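You operate a simulated robot arm through the tools that you are given. There is no shell and no other tool.

The job below is to be done with a simulated two-armed robot. You get a single attempt, and the scene is never put back.

## Task
Set the air for the grip force on the arm job card.
Fine: 50 N a bar. Air on, set it, close the fingers and trim till the grip force display shows the card's figure, open them, air off. The arm is locked off.

The check looks at the end state, three seconds after you hand in, the way a careful person would. Anything else that was tipped, shoved, dropped, spilled or broken makes it a failure.

## Robot
Two 7-joint arms with two-finger parallel grippers on one trunk that stands fixed in place. Base frame: the origin is at the foot of the trunk, x ahead of it, y to its left, z up; the work surface is at about z = 0.75. Readings come in m, degrees, newtons and seconds.
The left shoulder is at [-0.092, 0.119, 0.825], the right one opposite. With the tool pointing down near the work surface each hand reaches from about 0.16 to 0.58 m from the base axis, measured 20 degrees to its own side. Payload 3.43 kg a hand.
The tool frame of a hand sits at the grasp point between the pads (the TCP): z along the fingers, y along the line on which they close. The tips reach 0.03 m beyond it. The gripper opens to 0.094 m. The fingers are 0.028 m wide and 0.01 m thick; the gripper's body (0.05 by 0.096 m) begins 0.055 m behind the TCP.
Orientation is that of the tool frame in the base frame, as a unit quaternion [w, x, y, z]. With the fingers straight down and closing along the base's y, the tool's x points along the base's -x, its y along +y and its z along -z.

## Interface
- The arms move only by the tool apply_moves. It takes "left_increments", "right_increments" or both (then of equal length, played together; a hand with none holds still); each is a list of rows, each a list of 7 numbers: the shift along the tool's x, y, z in mm, then the turn, a rotation vector about the tool's x, y, z in degrees, then the closure, from 0 (fully open) to 1 (shut). In form: [[tx, ty, tz, ax, ay, az, fingers], ...]. A call has 1 to 20 rows; each row shifts and turns the commanded pose from where the row before left it, along the tool's axes as they then stand. Each row takes 0.2 s and may step no farther than 0.05 m and 8.6 degrees from the row before; otherwise, or with a gripper value out of range, the whole call is refused. Where a pose cannot be reached the arm comes as near as it can. A force on the tool above 40 N (or 10 N above the force at the start of the call, whichever is more), or a blocked arm, ends the call early, and 0.2 s more pass. The fingers move at their own pace (about 0.153 m/s each) and stop on an object; they squeeze with about 44 N. The grip force told is the motor's: it shows also when the fingers shut on nothing. Time passes only in rows, and 0.2 s behind the last, so rows that do not move let the fingers close. The reply holds the time, the measured pose of the TCP, the force on the tool along the base axes, the opening and the grip force, in the units named above and with some noise, with the torque about the TCP (base axes, N m) and any sound that the robot's microphone picked up, and new pictures: "show" is both (left out), scene, wrist or none (wrist: the cameras of the hands that moved).
- Cameras (640 x 400 px; columns grow to the right, rows downward): "scene" is now at [0.0359, -0.009, 1.5394]; the picture's right is [-0.07, -1.00, 0.00], its down [-0.78, 0.06, -0.63] and it looks along [0.63, -0.04, -0.78] (base axes); focal length 349 px, centre (320, 200). "left" rides on the left gripper at [0.076, -0.014, -0.102] in its tool frame; the picture's right is [0.18, 0.98, 0.00], its down [-0.75, 0.14, -0.64] and it looks along [-0.63, 0.12, 0.77] (tool axes); focal length 243 px, centre (320, 200). "right" rides on the right gripper at [0.076, 0.014, -0.102] in its tool frame; the picture's right is [-0.18, 0.98, 0.00], its down [-0.75, -0.14, -0.64] and it looks along [-0.63, -0.12, 0.77] (tool axes); focal length 243 px, centre (320, 200). There is no depth. A picture from a camera that has moved, and an enlarged one, comes with that camera's place and axes in the base frame and with its lens. The place of the scene camera against the robot may be out by one fixed shift of up to 0.012 m in any direction.
- raise_lower(by): moves the trunk up (or, below 0, down) by that many m; the arms and the scene camera ride with it, the base frame stays. It gives what a move gives, with no picture.
- head_to(pan, tilt): turns the head with the scene camera to pan (to the left, within 143 degrees either way) and tilt (down, from -29 to 69), counted from straight ahead of the robot (the tilt from the chest, where the trunk bows). It gives what a move gives, and a new picture of the scene camera.
- zoom(camera, box): a new picture of the part [left, top, right, bottom] of that camera's present view, enlarged. It takes no simulated time.
- hand_in(): hands the job in; it is judged then, once.

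Places have to be worked out from the pictures, the camera data and where the tool is seen. Open the grippers and draw the arms clear of the work before you hand the job in, unless the task says otherwise.

The tools are called after "Call:" by a JSON object that holds its "method" and its "body". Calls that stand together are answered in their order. apply_moves: Moves the arms, as the interface text tells. Its arguments: {"type":"object","properties":{"left_increments":{"type":"array","items":{"type":"array","items":{"type":"number"}}},"right_increments":{"type":"array","items":{"type":"array","items":{"type":"number"}}},"show":{"type":"string","enum":["both","scene","wrist","none"]}},"required":[]} The other tools are called the same way: raise_lower (by) moves the trunk up or down; head_to (pan, tilt) turns the head that bears the scene camera; zoom (camera, box) takes an enlarged picture of a part of a camera's view; hand_in () hands the job in.

At the start:

```text
clock: 0.0
left_tcp_pos: [0.297, 0.0172, 1.1219]
left_orientation: [0.0, 0.0, 1.0, 0.0]
left_force: [-0.1, -0.1, -0.2]
left_torque: [-0.01, -0.02, 0.04]
left_opening: 0.0941
left_finger_force: 0.1
right_tcp_pos: [0.3019, -0.3066, 1.1445]
right_orientation: [0.0, 0.0, 1.0, 0.0]
right_force: [-0.2, 0.8, -0.1]
right_torque: [-0.04, 0.02, 0.0]
right_opening: 0.0941
right_finger_force: 0.0
trunk travel left (down, up): [-0.25, 0.085]
head pan, tilt (commanded): [-4.1, 51.2]
```

scene: 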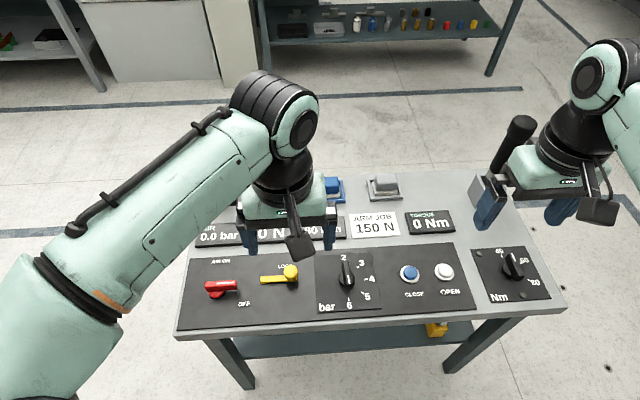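
right: 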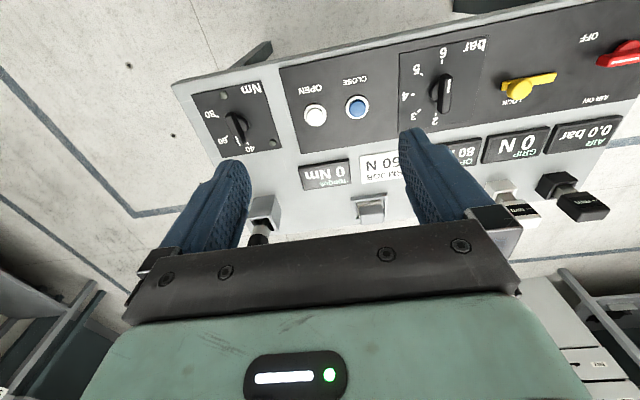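
left: 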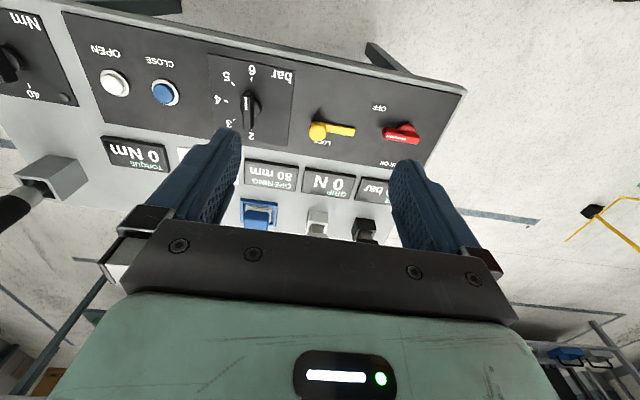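

The scene shows a console with an air lever (red), a yellow lock lever, a bar knob, CLOSE/OPEN buttons and displays. I'll enlarge the panel to read it properly.

Call:
{"method": "zoom", "body": {"camera": "scene", "box": [170, 170, 380, 340]}}

Call:
{"method": "zoom", "body": {"camera": "scene", "box": [320, 170, 570, 340]}}

Call:
{"method": "zoom", "body": {"camera": "left", "box": [60, 20, 460, 260]}}

Call:
{"method": "zoom", "body": {"camera": "right", "box": [180, 0, 640, 260]}}

```text
2.35 times, centred on (275, 255) of scene
camera zoom: at [0.0359, -0.009, 1.5394], right [-0.07, -1.0, 0.0], down [-0.78, 0.06, -0.63], along [0.63, -0.04, -0.78], focal length 822 px, centre (426, 71)
```

zoom: 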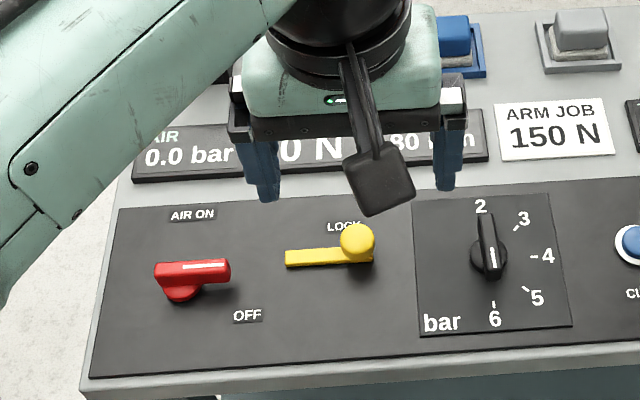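

```text
2.35 times, centred on (445, 255) of scene
camera zoom: at [0.0359, -0.009, 1.5394], right [-0.07, -1.0, 0.0], down [-0.78, 0.06, -0.63], along [0.63, -0.04, -0.78], focal length 822 px, centre (26, 71)
```

zoom: 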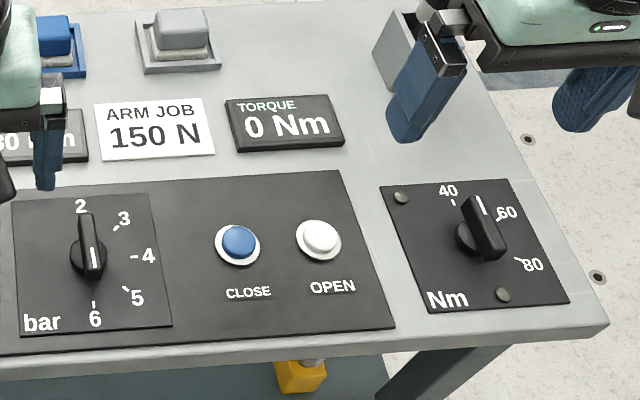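

```text
1.60 times, centred on (260, 140) of left
camera zoom: at [0.2216, 0.0027, 1.2258], right [-0.18, 0.98, 0.0], down [0.75, 0.14, 0.64], along [0.63, 0.12, -0.77], focal length 388 px, centre (416, 296)
```

zoom: 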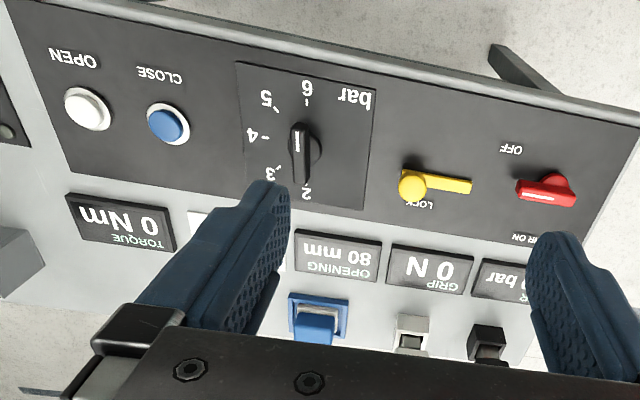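

```text
1.39 times, centred on (410, 130) of right
camera zoom: at [0.2252, -0.2907, 1.2475], right [0.18, 0.98, 0.0], down [0.75, -0.14, 0.64], along [0.63, -0.12, -0.77], focal length 338 px, centre (195, 297)
```

zoom: 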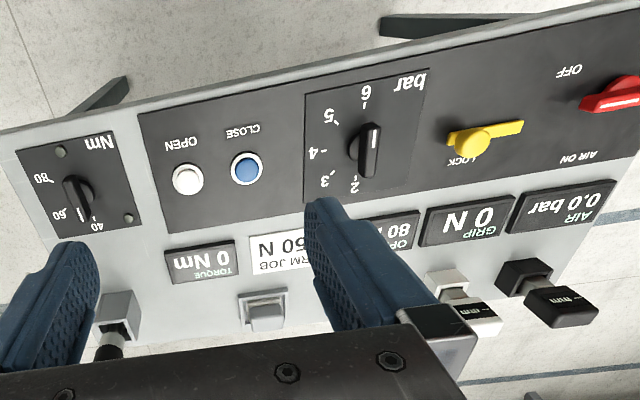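

The knob, levers and displays need a closer look before I touch anything. I'll enlarge small parts of the views.

Call:
{"method": "zoom", "body": {"camera": "scene", "box": [190, 250, 310, 325]}}

Call:
{"method": "zoom", "body": {"camera": "scene", "box": [300, 240, 420, 315]}}

Call:
{"method": "zoom", "body": {"camera": "left", "box": [280, 80, 440, 180]}}

Call:
{"method": "zoom", "body": {"camera": "right", "box": [400, 40, 560, 140]}}

```text
5.33 times, centred on (250, 288) of scene
camera zoom: at [0.0359, -0.009, 1.5394], right [-0.07, -1.0, 0.0], down [-0.78, 0.06, -0.63], along [0.63, -0.04, -0.78], focal length 1864 px, centre (693, -267)
```

zoom: 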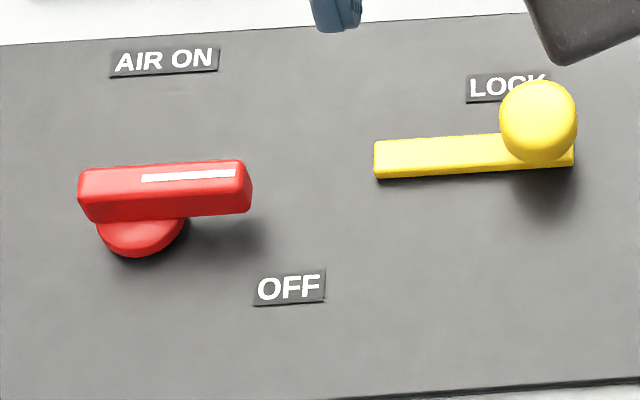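

```text
5.33 times, centred on (360, 278) of scene
camera zoom: at [0.0359, -0.009, 1.5394], right [-0.07, -1.0, 0.0], down [-0.78, 0.06, -0.63], along [0.63, -0.04, -0.78], focal length 1864 px, centre (107, -213)
```

zoom: 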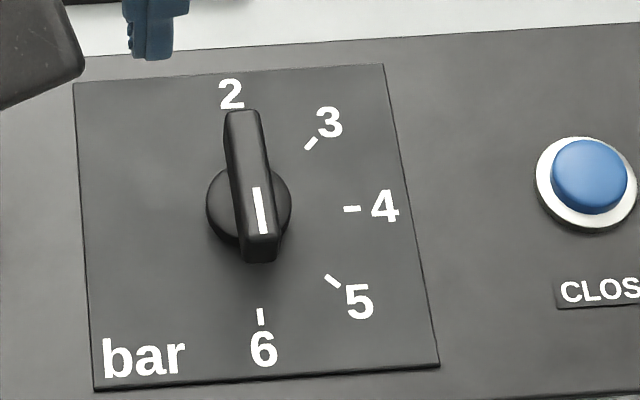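

```text
4.00 times, centred on (360, 130) of left
camera zoom: at [0.2216, 0.0027, 1.2258], right [-0.18, 0.98, 0.0], down [0.75, 0.14, 0.64], along [0.63, 0.12, -0.77], focal length 970 px, centre (160, 480)
```

zoom: 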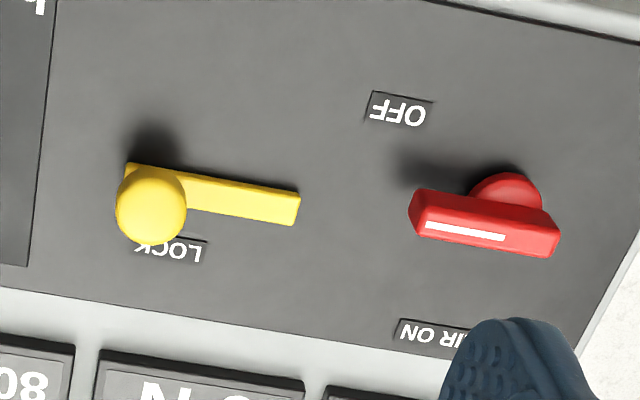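

```text
4.00 times, centred on (480, 90) of right
camera zoom: at [0.2252, -0.2907, 1.2475], right [0.18, 0.98, 0.0], down [0.75, -0.14, 0.64], along [0.63, -0.12, -0.77], focal length 970 px, centre (-320, 640)
```

zoom: 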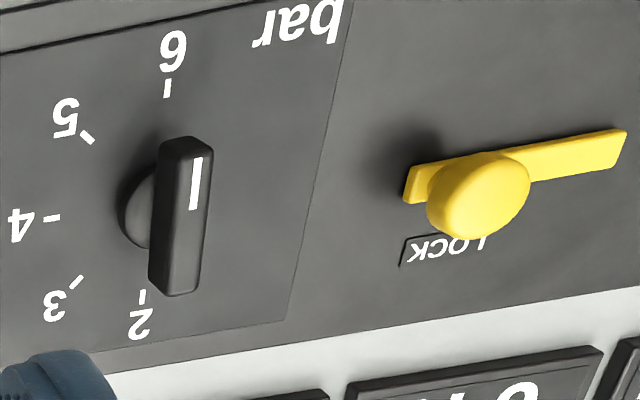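

The bar knob's white line points at 6 (toward me) while the air is off. The red lever points right (OFF), with AIR ON 90° counter-clockwise from it, and the yellow ball sits at LOCK, so I'll leave it alone. I put the knob at about (0.41, -0.10) and the red lever at about (0.40, 0.19), so I'll move each hand above its control for a closer look.

Call:
{"method": "apply_moves", "body": {"left_increments": [[-11.43, 25.71, 20, 0, 0, 0, 0], [-11.43, 25.71, 20, 0, 0, 0, 0], [-11.43, 25.71, 20, 0, 0, 0, 0], [-11.43, 25.71, 20, 0, 0, 0, 0], [-11.43, 25.71, 20, 0, 0, 0, 0], [-11.43, 25.71, 20, 0, 0, 0, 0], [-11.43, 25.71, 20, 0, 0, 0, 0]], "right_increments": [[-11.43, 28.57, 27.14, 0, 0, 0, 0], [-11.43, 28.57, 27.14, 0, 0, 0, 0], [-11.43, 28.57, 27.14, 0, 0, 0, 0], [-11.43, 28.57, 27.14, 0, 0, 0, 0], [-11.43, 28.57, 27.14, 0, 0, 0, 0], [-11.43, 28.57, 27.14, 0, 0, 0, 0], [-11.43, 28.57, 27.14, 0, 0, 0, 0]], "show": "both"}}

```text
clock: 1.6
left_tcp_pos: [0.3761, 0.1983, 0.9832]
left_orientation: [0.0, -0.001, 1.0, -0.001]
left_force: [-0.7, -0.1, 0.6]
left_torque: [0.0, 0.01, -0.03]
left_opening: 0.0939
left_finger_force: 0.1
right_tcp_pos: [0.3822, -0.104, 0.955]
right_orientation: [0.0, 0.0, 1.0, -0.001]
right_force: [-0.4, -0.5, 0.3]
right_torque: [0.01, 0.02, 0.02]
right_opening: 0.0939
right_finger_force: 0.0
trunk travel left (down, up): [-0.25, 0.085]
head pan, tilt (commanded): [-4.1, 51.2]
camera scene: at [0.0368, -0.008, 1.5394], right [-0.07, -1.0, 0.0], down [-0.78, 0.06, -0.63], along [0.62, -0.05, -0.78], focal length 349 px, centre (320, 200)
camera right: at [0.3058, -0.0895, 1.0588], right [0.18, 0.98, 0.0], down [0.75, -0.14, 0.64], along [0.63, -0.12, -0.77], focal length 243 px, centre (320, 200)
camera left: at [0.3009, 0.183, 1.0855], right [-0.18, 0.98, 0.0], down [0.75, 0.14, 0.64], along [0.63, 0.12, -0.77], focal length 243 px, centre (320, 200)
```

scene: 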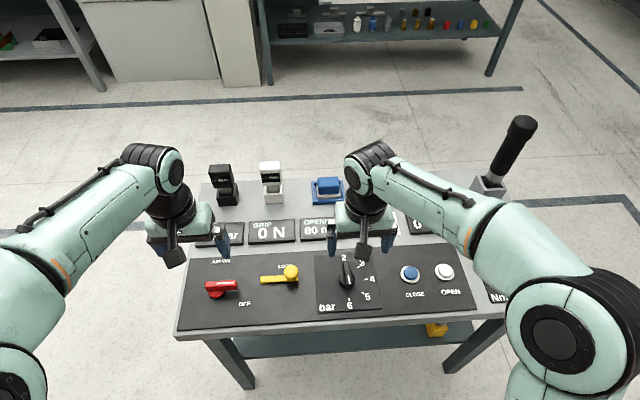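
right: 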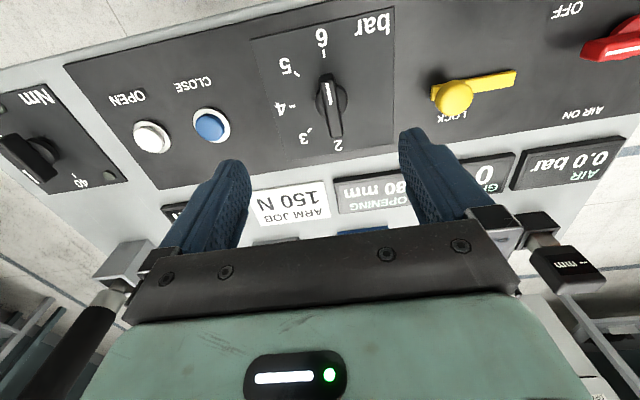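
left: 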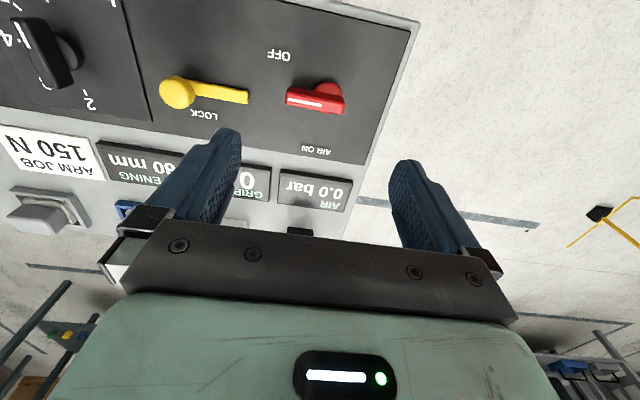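

Both hands are in place and the scene's view of the displays is clearer now. I'll enlarge the knob, lever and buttons from the wrist cameras to locate them accurately.

Call:
{"method": "zoom", "body": {"camera": "right", "box": [240, 10, 400, 110]}}

Call:
{"method": "zoom", "body": {"camera": "left", "box": [240, 30, 400, 130]}}

Call:
{"method": "zoom", "body": {"camera": "right", "box": [80, 50, 280, 175]}}

Call:
{"method": "zoom", "body": {"camera": "scene", "box": [190, 150, 350, 250]}}

```text
4.00 times, centred on (320, 60) of right
camera zoom: at [0.3058, -0.0895, 1.0588], right [0.18, 0.98, 0.0], down [0.75, -0.14, 0.64], along [0.63, -0.12, -0.77], focal length 970 px, centre (320, 760)
```

zoom: 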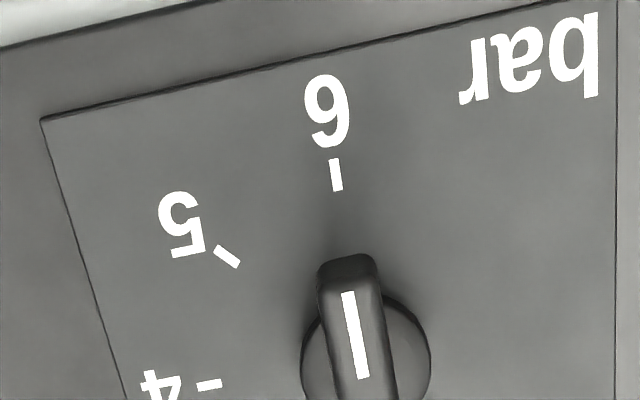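

```text
4.00 times, centred on (320, 80) of left
camera zoom: at [0.3009, 0.183, 1.0855], right [-0.18, 0.98, 0.0], down [0.75, 0.14, 0.64], along [0.63, 0.12, -0.77], focal length 970 px, centre (320, 680)
```

zoom: 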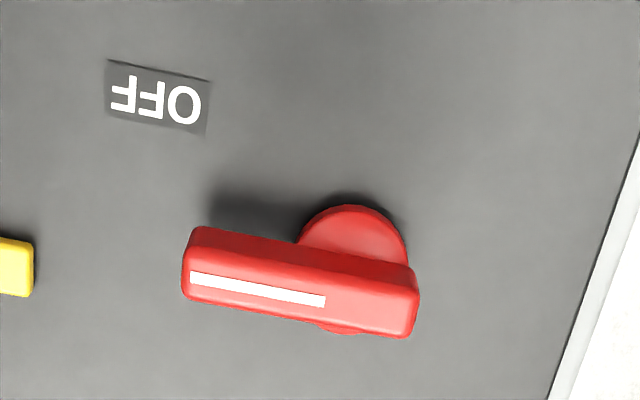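

```text
3.20 times, centred on (180, 112) of right
camera zoom: at [0.3058, -0.0895, 1.0588], right [0.18, 0.98, 0.0], down [0.75, -0.14, 0.64], along [0.63, -0.12, -0.77], focal length 776 px, centre (768, 480)
```

zoom: 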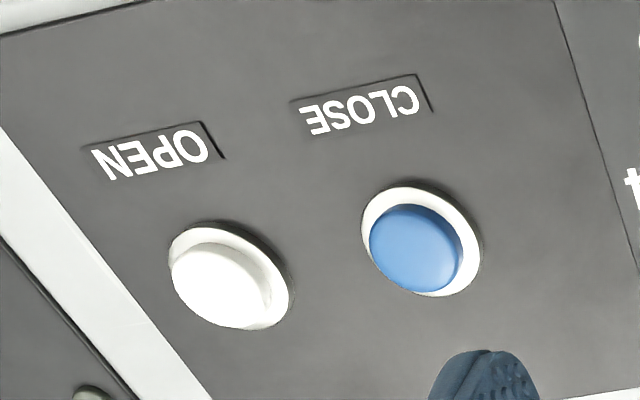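

```text
4.00 times, centred on (270, 200) of scene
camera zoom: at [0.0368, -0.008, 1.5394], right [-0.07, -1.0, 0.0], down [-0.78, 0.06, -0.63], along [0.62, -0.05, -0.78], focal length 1398 px, centre (520, 200)
```

zoom: 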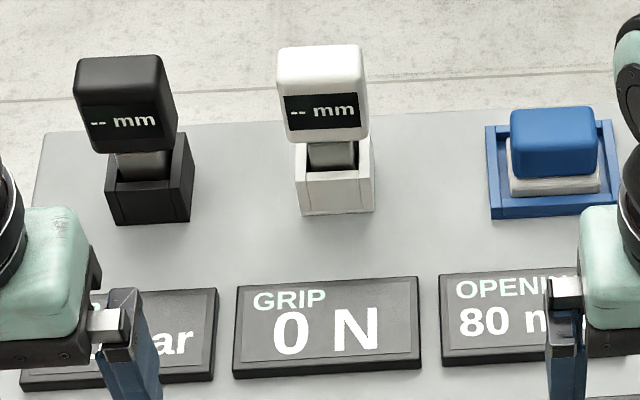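

From the wrist views I triangulate these positions:
- **Panel surface:** z≈0.759
- **Bar knob:** centre about (0.4005, -0.094), handle top z≈0.804, about 15 mm wide
- **Red lever:** pivot about (0.397, 0.209), handle top z≈0.793, lying along y
- **CLOSE and OPEN buttons:** about (0.402, -0.247) and (0.402, -0.329)

I'll bring the left hand over the red pivot, turned 90° so it can later straddle the handle, and look again.

Call:
{"method": "apply_moves", "body": {"left_increments": [[-10, 5, 25, 0, 0, 0, 0], [-11, 6, 25, 0, 0, 0, 0], [0, 0, 0, 0, 0, 8.18, 0], [0, 0, 0, 0, 0, 8.18, 0], [0, 0, 0, 0, 0, 8.18, 0], [0, 0, 0, 0, 0, 8.18, 0], [0, 0, 0, 0, 0, 8.18, 0], [0, 0, 0, 0, 0, 8.18, 0], [0, 0, 0, 0, 0, 8.18, 0], [0, 0, 0, 0, 0, 8.18, 0], [0, 0, 0, 0, 0, 8.18, 0], [0, 0, 0, 0, 0, 8.18, 0], [0, 0, 0, 0, 0, 8.2, 0]], "show": "both"}}

```text
clock: 4.4
left_tcp_pos: [0.3974, 0.2086, 0.933]
left_orientation: [0.0, 0.709, 0.706, 0.0]
left_force: [-0.3, -0.7, 0.1]
left_torque: [-0.02, 0.0, 0.01]
left_opening: 0.0943
left_finger_force: 0.1
right_tcp_pos: [0.3825, -0.1054, 0.9567]
right_orientation: [0.0, 0.0, 1.0, 0.0]
right_force: [-0.5, -0.7, 0.2]
right_torque: [0.01, 0.0, -0.02]
right_opening: 0.094
right_finger_force: 0.1
trunk travel left (down, up): [-0.25, 0.085]
head pan, tilt (commanded): [-4.1, 51.2]
camera scene: at [0.0359, -0.009, 1.5394], right [-0.07, -1.0, 0.0], down [-0.78, 0.06, -0.63], along [0.63, -0.04, -0.78], focal length 349 px, centre (320, 200)
camera left: at [0.3844, 0.2844, 1.0358], right [0.98, 0.18, 0.0], down [0.14, -0.75, 0.64], along [0.12, -0.63, -0.77], focal length 243 px, centre (320, 200)
```

scene: 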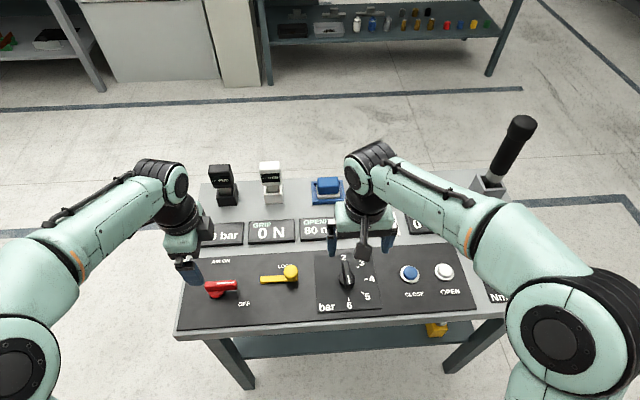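
left: 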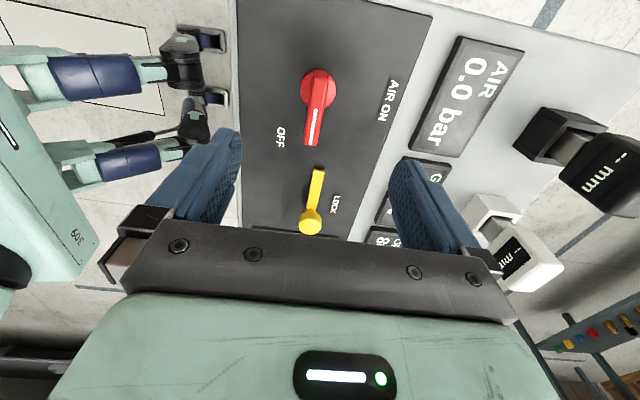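

The wrist reaches this orientation. I'll enlarge the left view to refine the pivot and handle position.

Call:
{"method": "zoom", "body": {"camera": "left", "box": [240, 50, 400, 150]}}

Call:
{"method": "zoom", "body": {"camera": "scene", "box": [170, 240, 330, 340]}}

```text
4.00 times, centred on (320, 100) of left
camera zoom: at [0.3844, 0.2844, 1.0358], right [0.98, 0.18, 0.0], down [0.14, -0.75, 0.64], along [0.12, -0.63, -0.77], focal length 970 px, centre (320, 600)
```

zoom: 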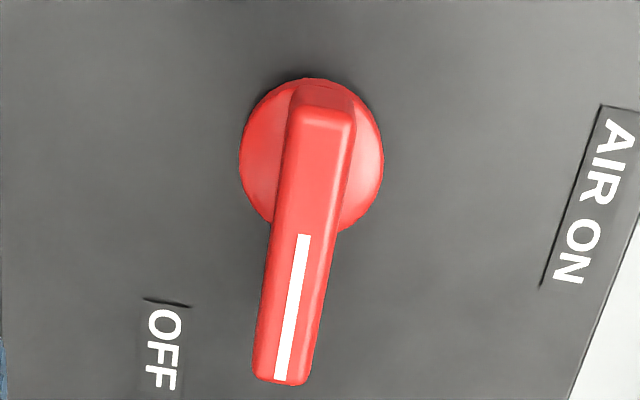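

```text
4.00 times, centred on (250, 290) of scene
camera zoom: at [0.0359, -0.009, 1.5394], right [-0.07, -1.0, 0.0], down [-0.78, 0.06, -0.63], along [0.63, -0.04, -0.78], focal length 1398 px, centre (600, -160)
```

zoom: 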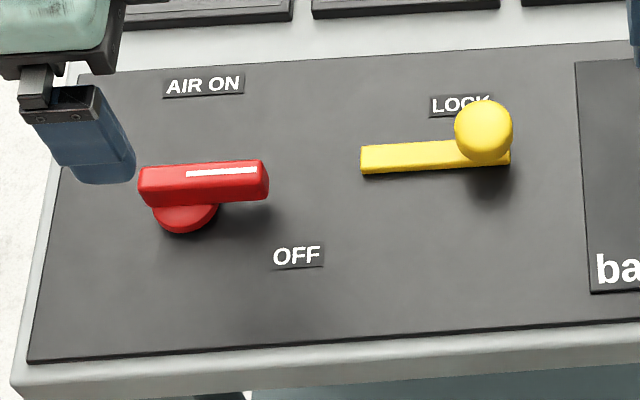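

Refined: the red pivot is at (0.396, 0.212), the handle top is at z≈0.80 and runs along y. I'll lower the left hand, open, so the tips straddle the handle just above the disc (TCP z≈0.811).

Call:
{"method": "apply_moves", "body": {"left_increments": [[2, -1.7, 40, 0, 0, 0, 0], [0, 0, 40, 0, 0, 0, 0], [0, 0, 42, 0, 0, 0, 0], [0, 0, 0, 0, 0, 0, 0]], "show": "both"}}

```text
clock: 5.4
left_tcp_pos: [0.3949, 0.2094, 0.8098]
left_orientation: [0.001, 0.708, 0.707, 0.0]
left_force: [-0.4, -0.5, 0.2]
left_torque: [0.01, 0.01, -0.04]
left_opening: 0.0938
left_finger_force: 0.0
right_tcp_pos: [0.3816, -0.1064, 0.9557]
right_orientation: [0.0, 0.0, 1.0, 0.0]
right_force: [0.2, -0.1, 0.0]
right_torque: [-0.03, 0.0, 0.0]
right_opening: 0.0941
right_finger_force: 0.1
trunk travel left (down, up): [-0.25, 0.085]
head pan, tilt (commanded): [-4.1, 51.2]
camera scene: at [0.0355, -0.0092, 1.5395], right [-0.07, -1.0, 0.0], down [-0.78, 0.06, -0.63], along [0.63, -0.04, -0.78], focal length 349 px, centre (320, 200)
camera left: at [0.3813, 0.2858, 0.9133], right [0.98, 0.18, 0.0], down [0.14, -0.75, 0.64], along [0.12, -0.63, -0.77], focal length 243 px, centre (320, 200)
```

scene: 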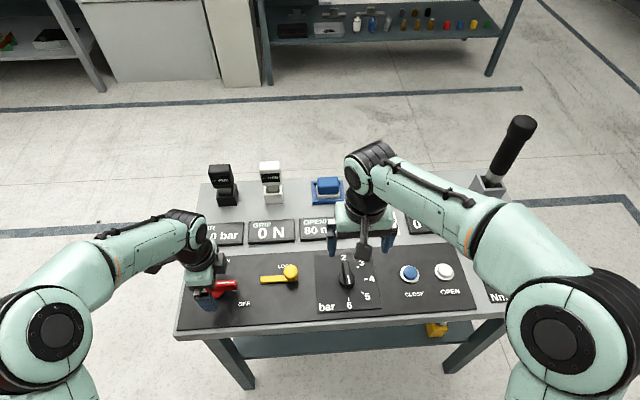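
left: 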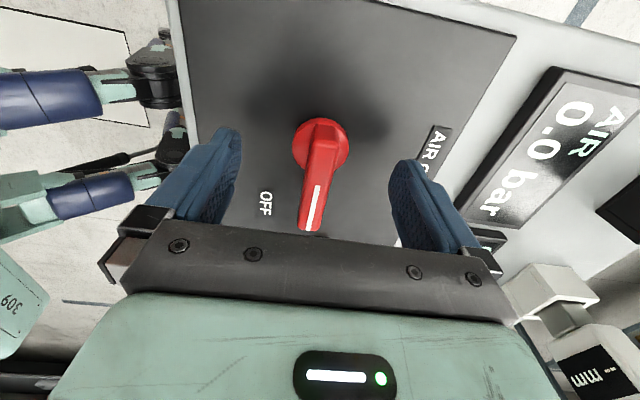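

The handle sits centred between the fingers, over the pivot. I'll close on it.

Call:
{"method": "apply_moves", "body": {"left_increments": [[0, 0, 0, 0, 0, 0, 1], [0, 0, 0, 0, 0, 0, 1], [0, 0, 0, 0, 0, 0, 1]], "show": "wrist"}}

```text
clock: 6.2
left_tcp_pos: [0.3947, 0.2108, 0.8097]
left_orientation: [0.0, 0.707, 0.707, 0.0]
left_force: [0.1, -1.1, -2.4]
left_torque: [0.07, -0.05, -0.02]
left_opening: 0.0158
left_finger_force: 44.9
right_tcp_pos: [0.3811, -0.1047, 0.9553]
right_orientation: [0.0, 0.0, 1.0, 0.0]
right_force: [0.3, -0.8, 0.5]
right_torque: [-0.02, 0.01, -0.03]
right_opening: 0.0939
right_finger_force: 0.0
trunk travel left (down, up): [-0.25, 0.085]
head pan, tilt (commanded): [-4.1, 51.2]
camera left: at [0.3816, 0.2859, 0.9134], right [0.98, 0.18, 0.0], down [0.14, -0.75, 0.64], along [0.12, -0.63, -0.77], focal length 243 px, centre (320, 200)
```

left: 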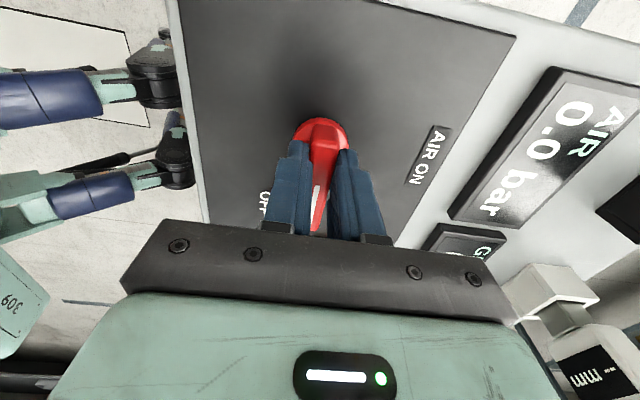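

The fingers grip the handle (15.8 mm, 45 N) with hardly any side load. I'll turn it counter-clockwise toward AIR ON, part way first.

Call:
{"method": "apply_moves", "body": {"left_increments": [[0, 0, 0, 0, 0, -8.0, 1], [0, 0, 0, 0, 0, -8.0, 1], [0, 0, 0, 0, 0, -8.0, 1], [0, 0, 0, 0, 0, -8.0, 1]], "show": "wrist"}}

```text
clock: 7.2
left_tcp_pos: [0.3951, 0.2098, 0.8107]
left_orientation: [0.0, 0.483, 0.876, 0.0]
left_force: [-3.9, -2.5, -2.5]
left_torque: [-0.11, -0.03, 0.01]
left_opening: 0.0161
left_finger_force: 44.7
right_tcp_pos: [0.3822, -0.1063, 0.9565]
right_orientation: [0.0, 0.0, 1.0, 0.0]
right_force: [0.6, -0.1, 0.8]
right_torque: [-0.01, -0.03, 0.0]
right_opening: 0.0941
right_finger_force: 0.1
trunk travel left (down, up): [-0.25, 0.085]
head pan, tilt (commanded): [-4.1, 51.2]
camera left: at [0.3434, 0.2666, 0.9134], right [0.73, 0.68, 0.0], down [0.52, -0.56, 0.64], along [0.44, -0.47, -0.77], focal length 243 px, centre (320, 200)
```

left: 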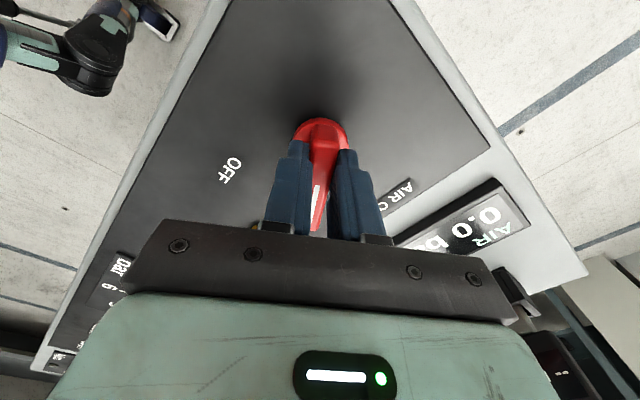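

The handle turns freely with the hand. I'll continue to about 90°, then look.

Call:
{"method": "apply_moves", "body": {"left_increments": [[0, 0, 0, 0, 0, -8.2, 1], [0, 0, 0, 0, 0, -8.2, 1], [0, 0, 0, 0, 0, -8.2, 1], [0, 0, 0, 0, 0, -8.2, 1], [0, 0, 0, 0, 0, -8.2, 1], [0, 0, 0, 0, 0, -8.2, 1], [0, 0, 0, 0, 0, -8.2, 1], [0, 0, 0, 0, 0, 0, 1]], "show": "both"}}

```text
clock: 9.0
left_tcp_pos: [0.3945, 0.2115, 0.8107]
left_orientation: [-0.001, 0.003, 1.0, 0.0]
left_force: [-10.3, -3.1, -4.8]
left_torque: [-0.09, 0.83, 0.02]
left_opening: 0.0152
left_finger_force: 45.1
right_tcp_pos: [0.3806, -0.1062, 0.9548]
right_orientation: [0.0, 0.0, 1.0, 0.0]
right_force: [1.2, -0.4, 0.1]
right_torque: [0.03, -0.01, -0.01]
right_opening: 0.0939
right_finger_force: 0.1
trunk travel left (down, up): [-0.25, 0.085]
head pan, tilt (commanded): [-4.1, 51.2]
camera scene: at [0.035, -0.0092, 1.5395], right [-0.07, -1.0, 0.0], down [-0.78, 0.06, -0.63], along [0.63, -0.04, -0.78], focal length 349 px, centre (320, 200)
camera left: at [0.3199, 0.1961, 0.9135], right [-0.18, 0.98, 0.0], down [0.76, 0.14, 0.64], along [0.63, 0.11, -0.77], focal length 243 px, centre (320, 200)
```

scene: 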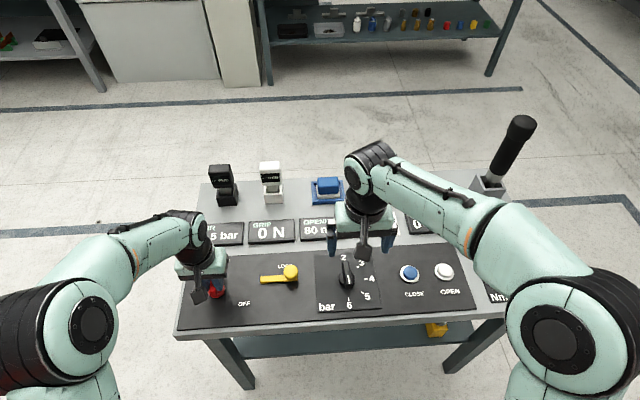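
left: 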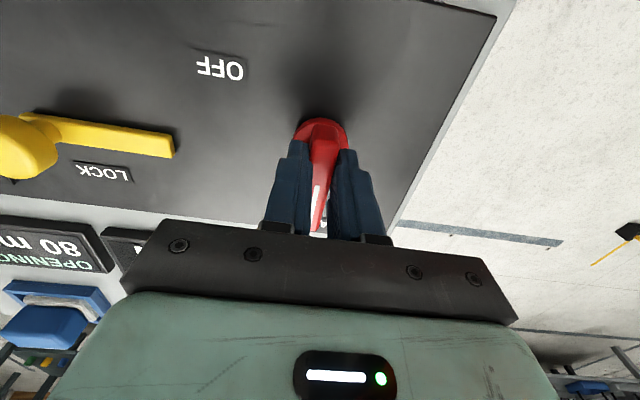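

The handle now points along +x toward AIR ON, and the AIR display has changed. I'll read it.

Call:
{"method": "zoom", "body": {"camera": "scene", "box": [170, 200, 330, 300]}}

```text
4.00 times, centred on (250, 250) of scene
camera zoom: at [0.035, -0.0092, 1.5395], right [-0.07, -1.0, 0.0], down [-0.78, 0.06, -0.63], along [0.63, -0.04, -0.78], focal length 1398 px, centre (600, 0)
```

zoom: 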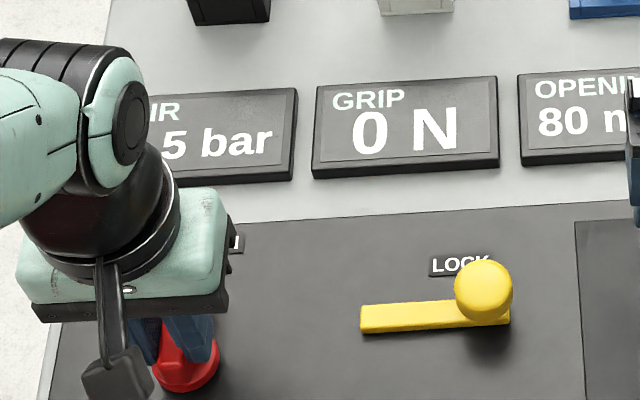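

The display shows "?.5 bar", partly hidden by the wrist. I'll open the left fingers, rise straight up, and draw the hand back and left to clear the view.

Call:
{"method": "apply_moves", "body": {"left_increments": [[0, 0, 0, 0, 0, 0, 0], [0, 0, 0, 0, 0, 0, 0], [0, 0, 0, 0, 0, 0, 0], [0, 0, -40, 0, 0, 0, 0], [0, 0, -45, 0, 0, 0, 0], [0, 0, -45, 0, 0, 0, 0], [20, 40, 0, 0, 0, 0, 0], [25, 40, 0, 0, 0, 0, 0], [25, 30, 0, 0, 0, 0, 0]], "show": "both"}}

```text
clock: 11.0
left_tcp_pos: [0.3266, 0.3201, 0.9406]
left_orientation: [0.001, 0.006, 1.0, -0.001]
left_force: [-0.3, 0.5, 0.7]
left_torque: [0.01, -0.01, 0.0]
left_opening: 0.0939
left_finger_force: 0.0
right_tcp_pos: [0.3802, -0.106, 0.9571]
right_orientation: [0.0, 0.0, 1.0, 0.0]
right_force: [-0.4, 0.4, -0.3]
right_torque: [-0.01, 0.0, -0.02]
right_opening: 0.0941
right_finger_force: 0.0
trunk travel left (down, up): [-0.25, 0.085]
head pan, tilt (commanded): [-4.1, 51.2]
camera scene: at [0.0353, -0.0085, 1.5394], right [-0.07, -1.0, 0.0], down [-0.78, 0.06, -0.63], along [0.63, -0.04, -0.78], focal length 349 px, centre (320, 200)
camera left: at [0.2511, 0.3064, 1.0435], right [-0.17, 0.98, 0.0], down [0.75, 0.13, 0.64], along [0.63, 0.11, -0.77], focal length 243 px, centre (320, 200)
```

scene: 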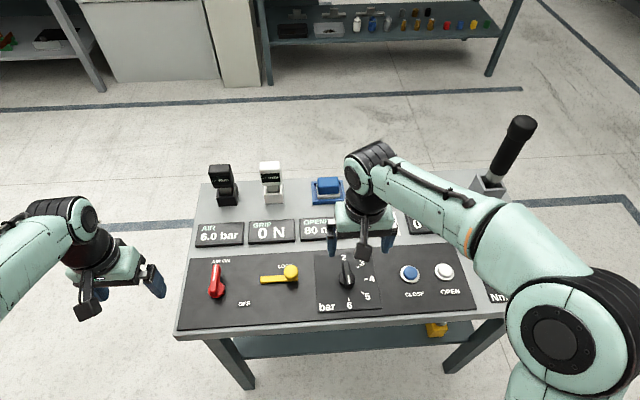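
left: 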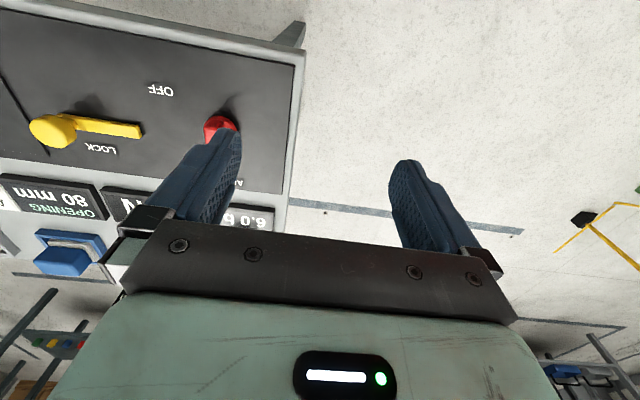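

AIR reads 6.0 bar, the lever is at AIR ON and the lock is unmoved. Next I'll lower the right hand, open, over the bar knob: TCP to (0.4005, -0.094, 0.812).

Call:
{"method": "apply_moves", "body": {"right_increments": [[-20.3, 12, 25, 0, 0, 0, 0], [0, 0, 40, 0, 0, 0, 0], [0, 0, 40, 0, 0, 0, 0], [0, 0, 40, 0, 0, 0, 0], [0, 0, 0, 0, 0, 0, 0]], "show": "both"}}

```text
clock: 12.2
left_tcp_pos: [0.3264, 0.3195, 0.9409]
left_orientation: [0.0, 0.005, 1.0, 0.0]
left_force: [0.4, -0.2, -0.9]
left_torque: [0.01, 0.0, -0.03]
left_opening: 0.0939
left_finger_force: 0.0
right_tcp_pos: [0.4034, -0.0929, 0.8101]
right_orientation: [0.0, 0.0, 1.0, 0.0]
right_force: [0.6, -0.5, 0.3]
right_torque: [-0.01, 0.02, 0.01]
right_opening: 0.0941
right_finger_force: 0.1
trunk travel left (down, up): [-0.25, 0.085]
head pan, tilt (commanded): [-4.1, 51.2]
camera scene: at [0.0357, -0.009, 1.5395], right [-0.07, -1.0, 0.0], down [-0.78, 0.06, -0.63], along [0.63, -0.04, -0.78], focal length 349 px, centre (320, 200)
camera right: at [0.3265, -0.0774, 0.9136], right [0.18, 0.98, 0.0], down [0.75, -0.14, 0.64], along [0.63, -0.12, -0.77], focal length 243 px, centre (320, 200)
```

scene: 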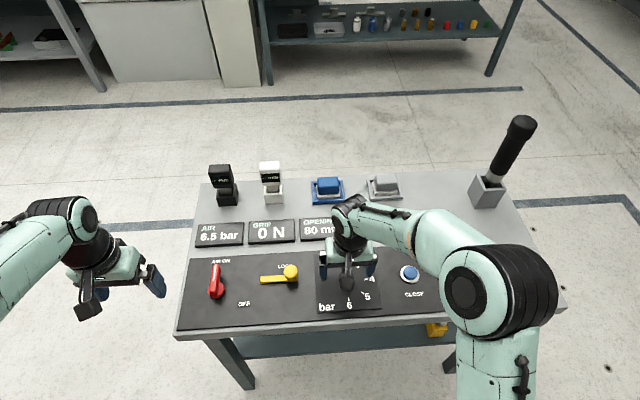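
right: 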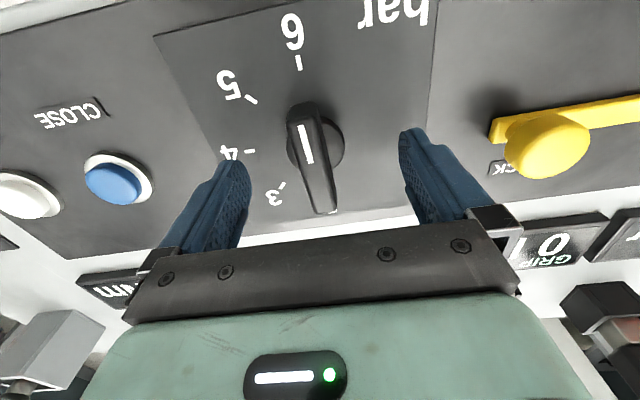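

I'll zoom on the AIR display, which appears to have changed since the last picture.

Call:
{"method": "zoom", "body": {"camera": "scene", "box": [185, 205, 345, 305]}}

Call:
{"method": "zoom", "body": {"camera": "right", "box": [220, 40, 420, 165]}}

```text
4.00 times, centred on (265, 255) of scene
camera zoom: at [0.0357, -0.009, 1.5395], right [-0.07, -1.0, 0.0], down [-0.78, 0.06, -0.63], along [0.63, -0.04, -0.78], focal length 1398 px, centre (540, -20)
```

zoom: 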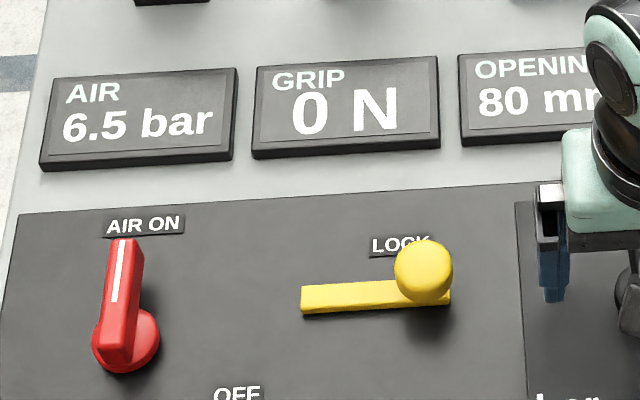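

```text
3.20 times, centred on (320, 102) of right
camera zoom: at [0.3265, -0.0774, 0.9136], right [0.18, 0.98, 0.0], down [0.75, -0.14, 0.64], along [0.63, -0.12, -0.77], focal length 776 px, centre (320, 512)
```

zoom: 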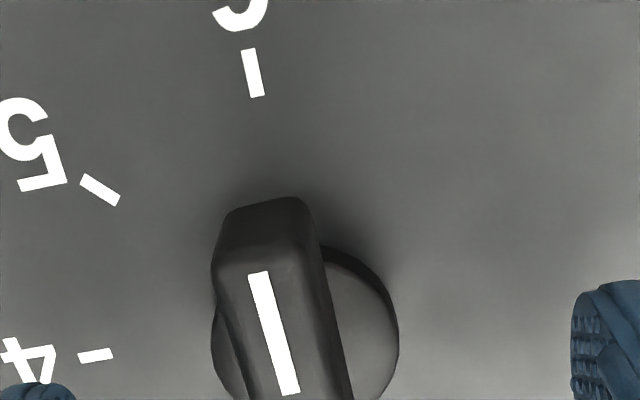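

The AIR display lags and now reads 6.5 bar; I'll trim on the force display anyway. The knob handle is centred between the fingers, so I'll shift 2 mm back to sit on the pivot and close.

Call:
{"method": "apply_moves", "body": {"right_increments": [[2, 0, 0, 0, 0, 0, 0], [0, 0, 0, 0, 0, 0, 1], [0, 0, 0, 0, 0, 0, 1], [0, 0, 0, 0, 0, 0, 1]], "show": "both"}}

```text
clock: 13.2
left_tcp_pos: [0.3272, 0.3194, 0.9408]
left_orientation: [0.0, 0.005, 1.0, 0.002]
left_force: [-0.1, 0.3, -0.4]
left_torque: [0.0, -0.01, -0.01]
left_opening: 0.094
left_finger_force: 0.0
right_tcp_pos: [0.4018, -0.0949, 0.8102]
right_orientation: [0.0, 0.0, 1.0, 0.0]
right_force: [-0.6, -9.5, 2.5]
right_torque: [-0.16, 0.58, 0.08]
right_opening: 0.0159
right_finger_force: 45.6
trunk travel left (down, up): [-0.25, 0.085]
head pan, tilt (commanded): [-4.1, 51.2]
camera scene: at [0.0357, -0.0102, 1.5395], right [-0.07, -1.0, 0.0], down [-0.78, 0.06, -0.63], along [0.63, -0.04, -0.78], focal length 349 px, centre (320, 200)
camera right: at [0.3244, -0.0795, 0.9135], right [0.18, 0.98, 0.0], down [0.75, -0.14, 0.64], along [0.63, -0.12, -0.77], focal length 243 px, centre (320, 200)
```

scene: 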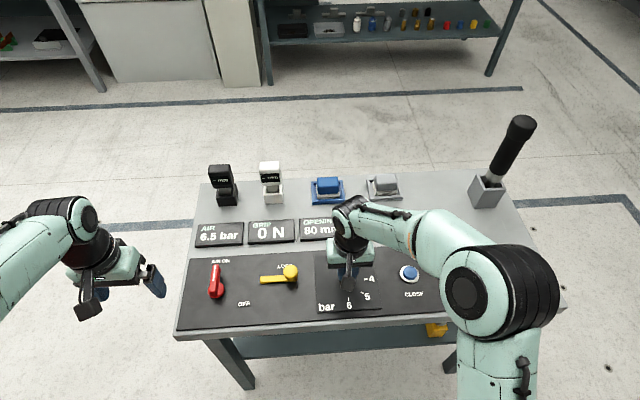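
right: 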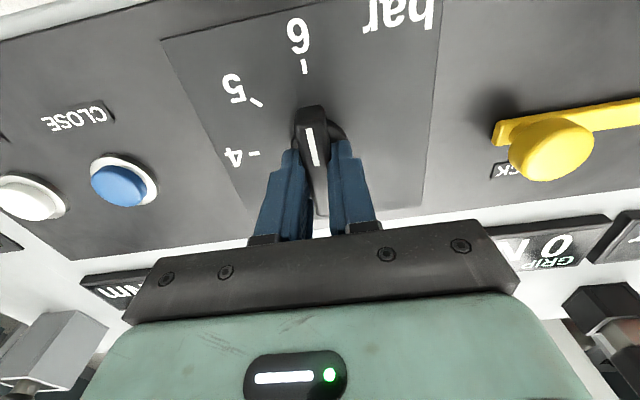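

The knob is gripped (15.9 mm, 45 N) with a small side load of -9.5 N in y, so I'll ease about 0.7 mm that way. Then I'll turn counter-clockwise toward lower pressure, part way first.

Call:
{"method": "apply_moves", "body": {"right_increments": [[0, -0.7, 0, 0, 0, 0, 1], [0, 0, 0, 0, 0, -8, 1], [0, 0, 0, 0, 0, -8, 1], [0, 0, 0, 0, 0, -8, 1], [0, 0, 0, 0, 0, -8, 1]], "show": "both"}}

```text
clock: 14.4
left_tcp_pos: [0.3266, 0.3188, 0.941]
left_orientation: [0.0, 0.006, 1.0, 0.0]
left_force: [-0.2, 0.2, 0.7]
left_torque: [-0.01, 0.04, 0.01]
left_opening: 0.094
left_finger_force: 0.0
right_tcp_pos: [0.4012, -0.0946, 0.811]
right_orientation: [0.001, -0.277, 0.961, 0.001]
right_force: [5.4, -9.3, 7.5]
right_torque: [-0.71, 0.83, -0.03]
right_opening: 0.0158
right_finger_force: 44.8
trunk travel left (down, up): [-0.25, 0.085]
head pan, tilt (commanded): [-4.1, 51.2]
camera scene: at [0.0361, -0.01, 1.5395], right [-0.07, -1.0, 0.0], down [-0.78, 0.06, -0.63], along [0.63, -0.04, -0.78], focal length 349 px, centre (320, 200)
camera right: at [0.3281, -0.1223, 0.9133], right [-0.37, 0.93, 0.0], down [0.71, 0.28, 0.64], along [0.6, 0.24, -0.77], focal length 243 px, centre (320, 200)
```

scene: 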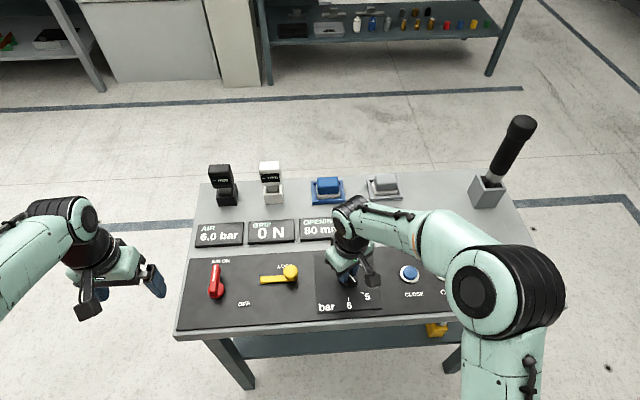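
right: 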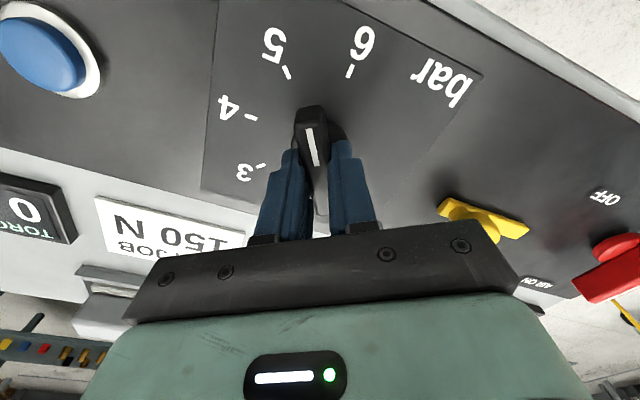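

The knob follows the hand and the pressure is dropping (6.0 bar, lagging). I'll carry on to 90°.

Call:
{"method": "apply_moves", "body": {"right_increments": [[0, 0, 0, 0, 0, -8.3, 1], [0, 0, 0, 0, 0, -8.3, 1], [0, 0, 0, 0, 0, -8.3, 1], [0, 0, 0, 0, 0, -8.3, 1], [0, 0, 0, 0, 0, -8.3, 1], [0, 0, 0, 0, 0, -8.3, 1], [0, 0, 0, 0, 0, -8.2, 1]], "show": "both"}}

```text
clock: 16.0
left_tcp_pos: [0.3268, 0.3203, 0.9412]
left_orientation: [0.0, 0.005, 1.0, 0.0]
left_force: [1.1, 1.0, -0.3]
left_torque: [0.04, 0.01, 0.02]
left_opening: 0.0943
left_finger_force: 0.2
right_tcp_pos: [0.4008, -0.095, 0.8097]
right_orientation: [-0.001, 0.708, -0.706, 0.001]
right_force: [6.1, -3.9, 13.4]
right_torque: [0.8, 0.26, -0.03]
right_opening: 0.0158
right_finger_force: 44.4
trunk travel left (down, up): [-0.25, 0.085]
head pan, tilt (commanded): [-4.1, 51.2]
camera scene: at [0.0357, -0.0094, 1.5395], right [-0.07, -1.0, 0.0], down [-0.78, 0.06, -0.63], along [0.63, -0.04, -0.78], focal length 349 px, centre (320, 200)
camera right: at [0.3854, -0.1698, 0.9132], right [-0.98, 0.18, 0.0], down [0.14, 0.75, 0.64], along [0.12, 0.63, -0.77], focal length 243 px, centre (320, 200)
```

scene: 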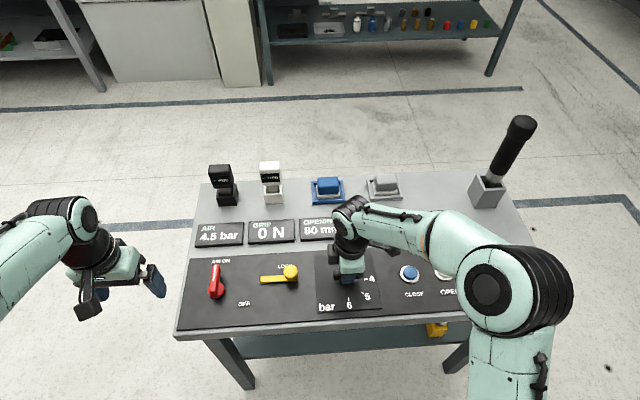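
right: 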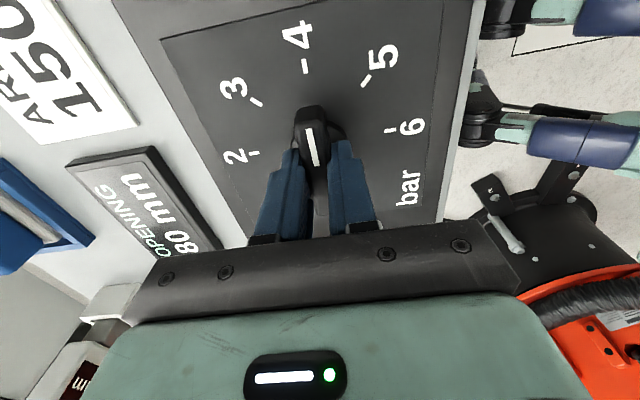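

The knob points at 4 and AIR reads 4.5, still settling. A 13 N upward load has built up, so I'll ease up 0.7 mm and turn on about 24° more, checking that the wrist follows.

Call:
{"method": "apply_moves", "body": {"right_increments": [[0, 0, -0.7, 0, 0, 0, 1], [0, 0, 0, 0, 0, -8, 1], [0, 0, 0, 0, 0, -8, 1], [0, 0, 0, 0, 0, -8, 1], [0, 0, 0, 0, 0, 0, 1]], "show": "both"}}

```text
clock: 17.2
left_tcp_pos: [0.3267, 0.3189, 0.9398]
left_orientation: [0.0, 0.006, 1.0, 0.001]
left_force: [0.1, -0.3, 0.3]
left_torque: [0.03, -0.02, 0.03]
left_opening: 0.0939
left_finger_force: 0.1
right_tcp_pos: [0.3997, -0.0939, 0.811]
right_orientation: [0.001, 0.839, -0.544, 0.0]
right_force: [4.8, 0.0, 9.5]
right_torque: [0.98, 0.33, 0.04]
right_opening: 0.0159
right_finger_force: 44.9
trunk travel left (down, up): [-0.25, 0.085]
head pan, tilt (commanded): [-4.1, 51.2]
camera scene: at [0.036, -0.0092, 1.5394], right [-0.07, -1.0, 0.0], down [-0.78, 0.06, -0.63], along [0.63, -0.04, -0.78], focal length 349 px, centre (320, 200)
camera right: at [0.4176, -0.1688, 0.9134], right [-0.97, -0.23, 0.0], down [-0.18, 0.74, 0.64], along [-0.15, 0.62, -0.77], focal length 243 px, centre (320, 200)
```

scene: 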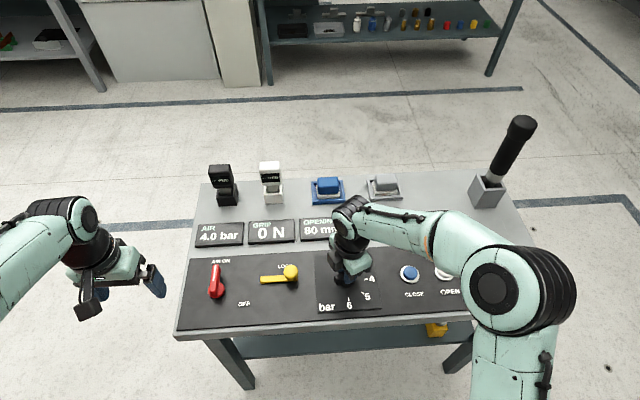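
right: 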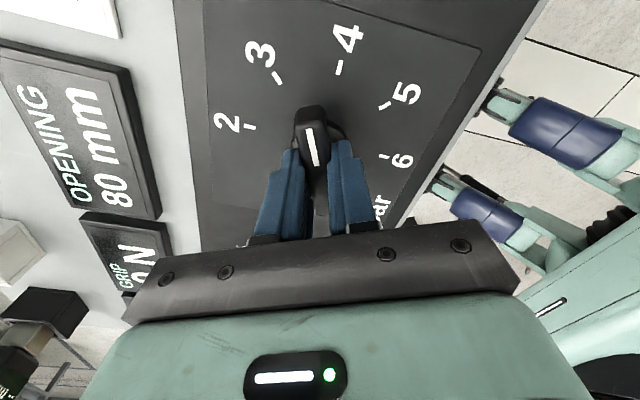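

AIR reads 4.0 (it seems to show 0.5 bar steps), and the wrist followed to 114°. I'll turn the remaining 21° to the 3 mark and let it settle.

Call:
{"method": "apply_moves", "body": {"right_increments": [[0, 0, 0, 0, 0, -7, 1], [0, 0, 0, 0, 0, -7, 1], [0, 0, 0, 0, 0, -7, 1], [0, 0, 0, 0, 0, 0, 1], [0, 0, 0, 0, 0, 0, 1], [0, 0, 0, 0, 0, 0, 1], [0, 0, 0, 0, 0, 0, 1], [0, 0, 0, 0, 0, 0, 1], [0, 0, 0, 0, 0, 0, 1], [0, 0, 0, 0, 0, 0, 1]], "show": "both"}}

```text
clock: 19.4
left_tcp_pos: [0.3256, 0.3202, 0.9415]
left_orientation: [-0.001, 0.006, 1.0, 0.0]
left_force: [-0.2, 0.3, -1.1]
left_torque: [0.02, 0.01, -0.01]
left_opening: 0.0943
left_finger_force: 0.1
right_tcp_pos: [0.3996, -0.0947, 0.8098]
right_orientation: [0.0, 0.924, -0.382, 0.0]
right_force: [3.5, -0.2, 7.5]
right_torque: [0.14, 0.17, -0.01]
right_opening: 0.0159
right_finger_force: 44.5
trunk travel left (down, up): [-0.25, 0.085]
head pan, tilt (commanded): [-4.1, 51.2]
camera scene: at [0.0359, -0.0091, 1.5394], right [-0.07, -1.0, 0.0], down [-0.78, 0.06, -0.63], along [0.63, -0.04, -0.78], focal length 349 px, centre (320, 200)
camera right: at [0.443, -0.1574, 0.9134], right [-0.82, -0.57, 0.0], down [-0.43, 0.63, 0.64], along [-0.36, 0.53, -0.77], focal length 243 px, centre (320, 200)
```

scene: 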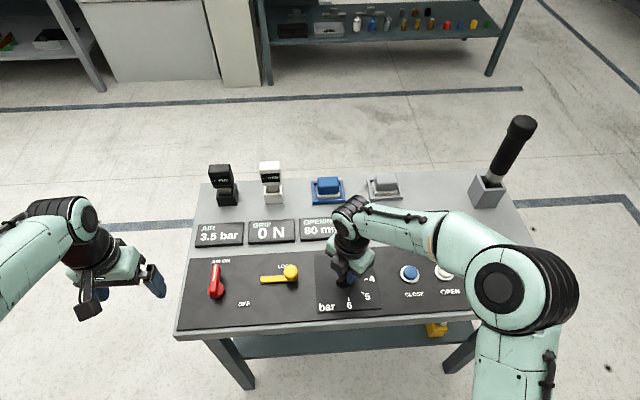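
right: 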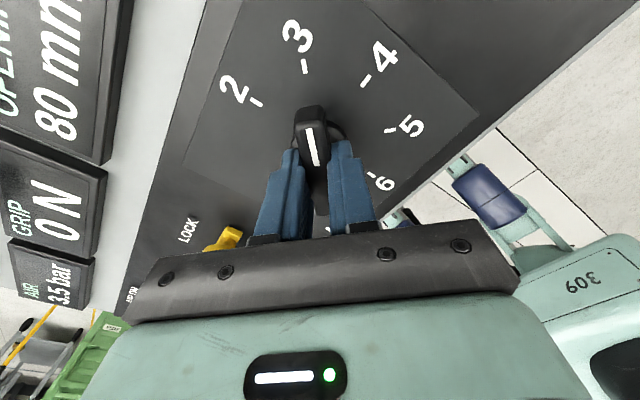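

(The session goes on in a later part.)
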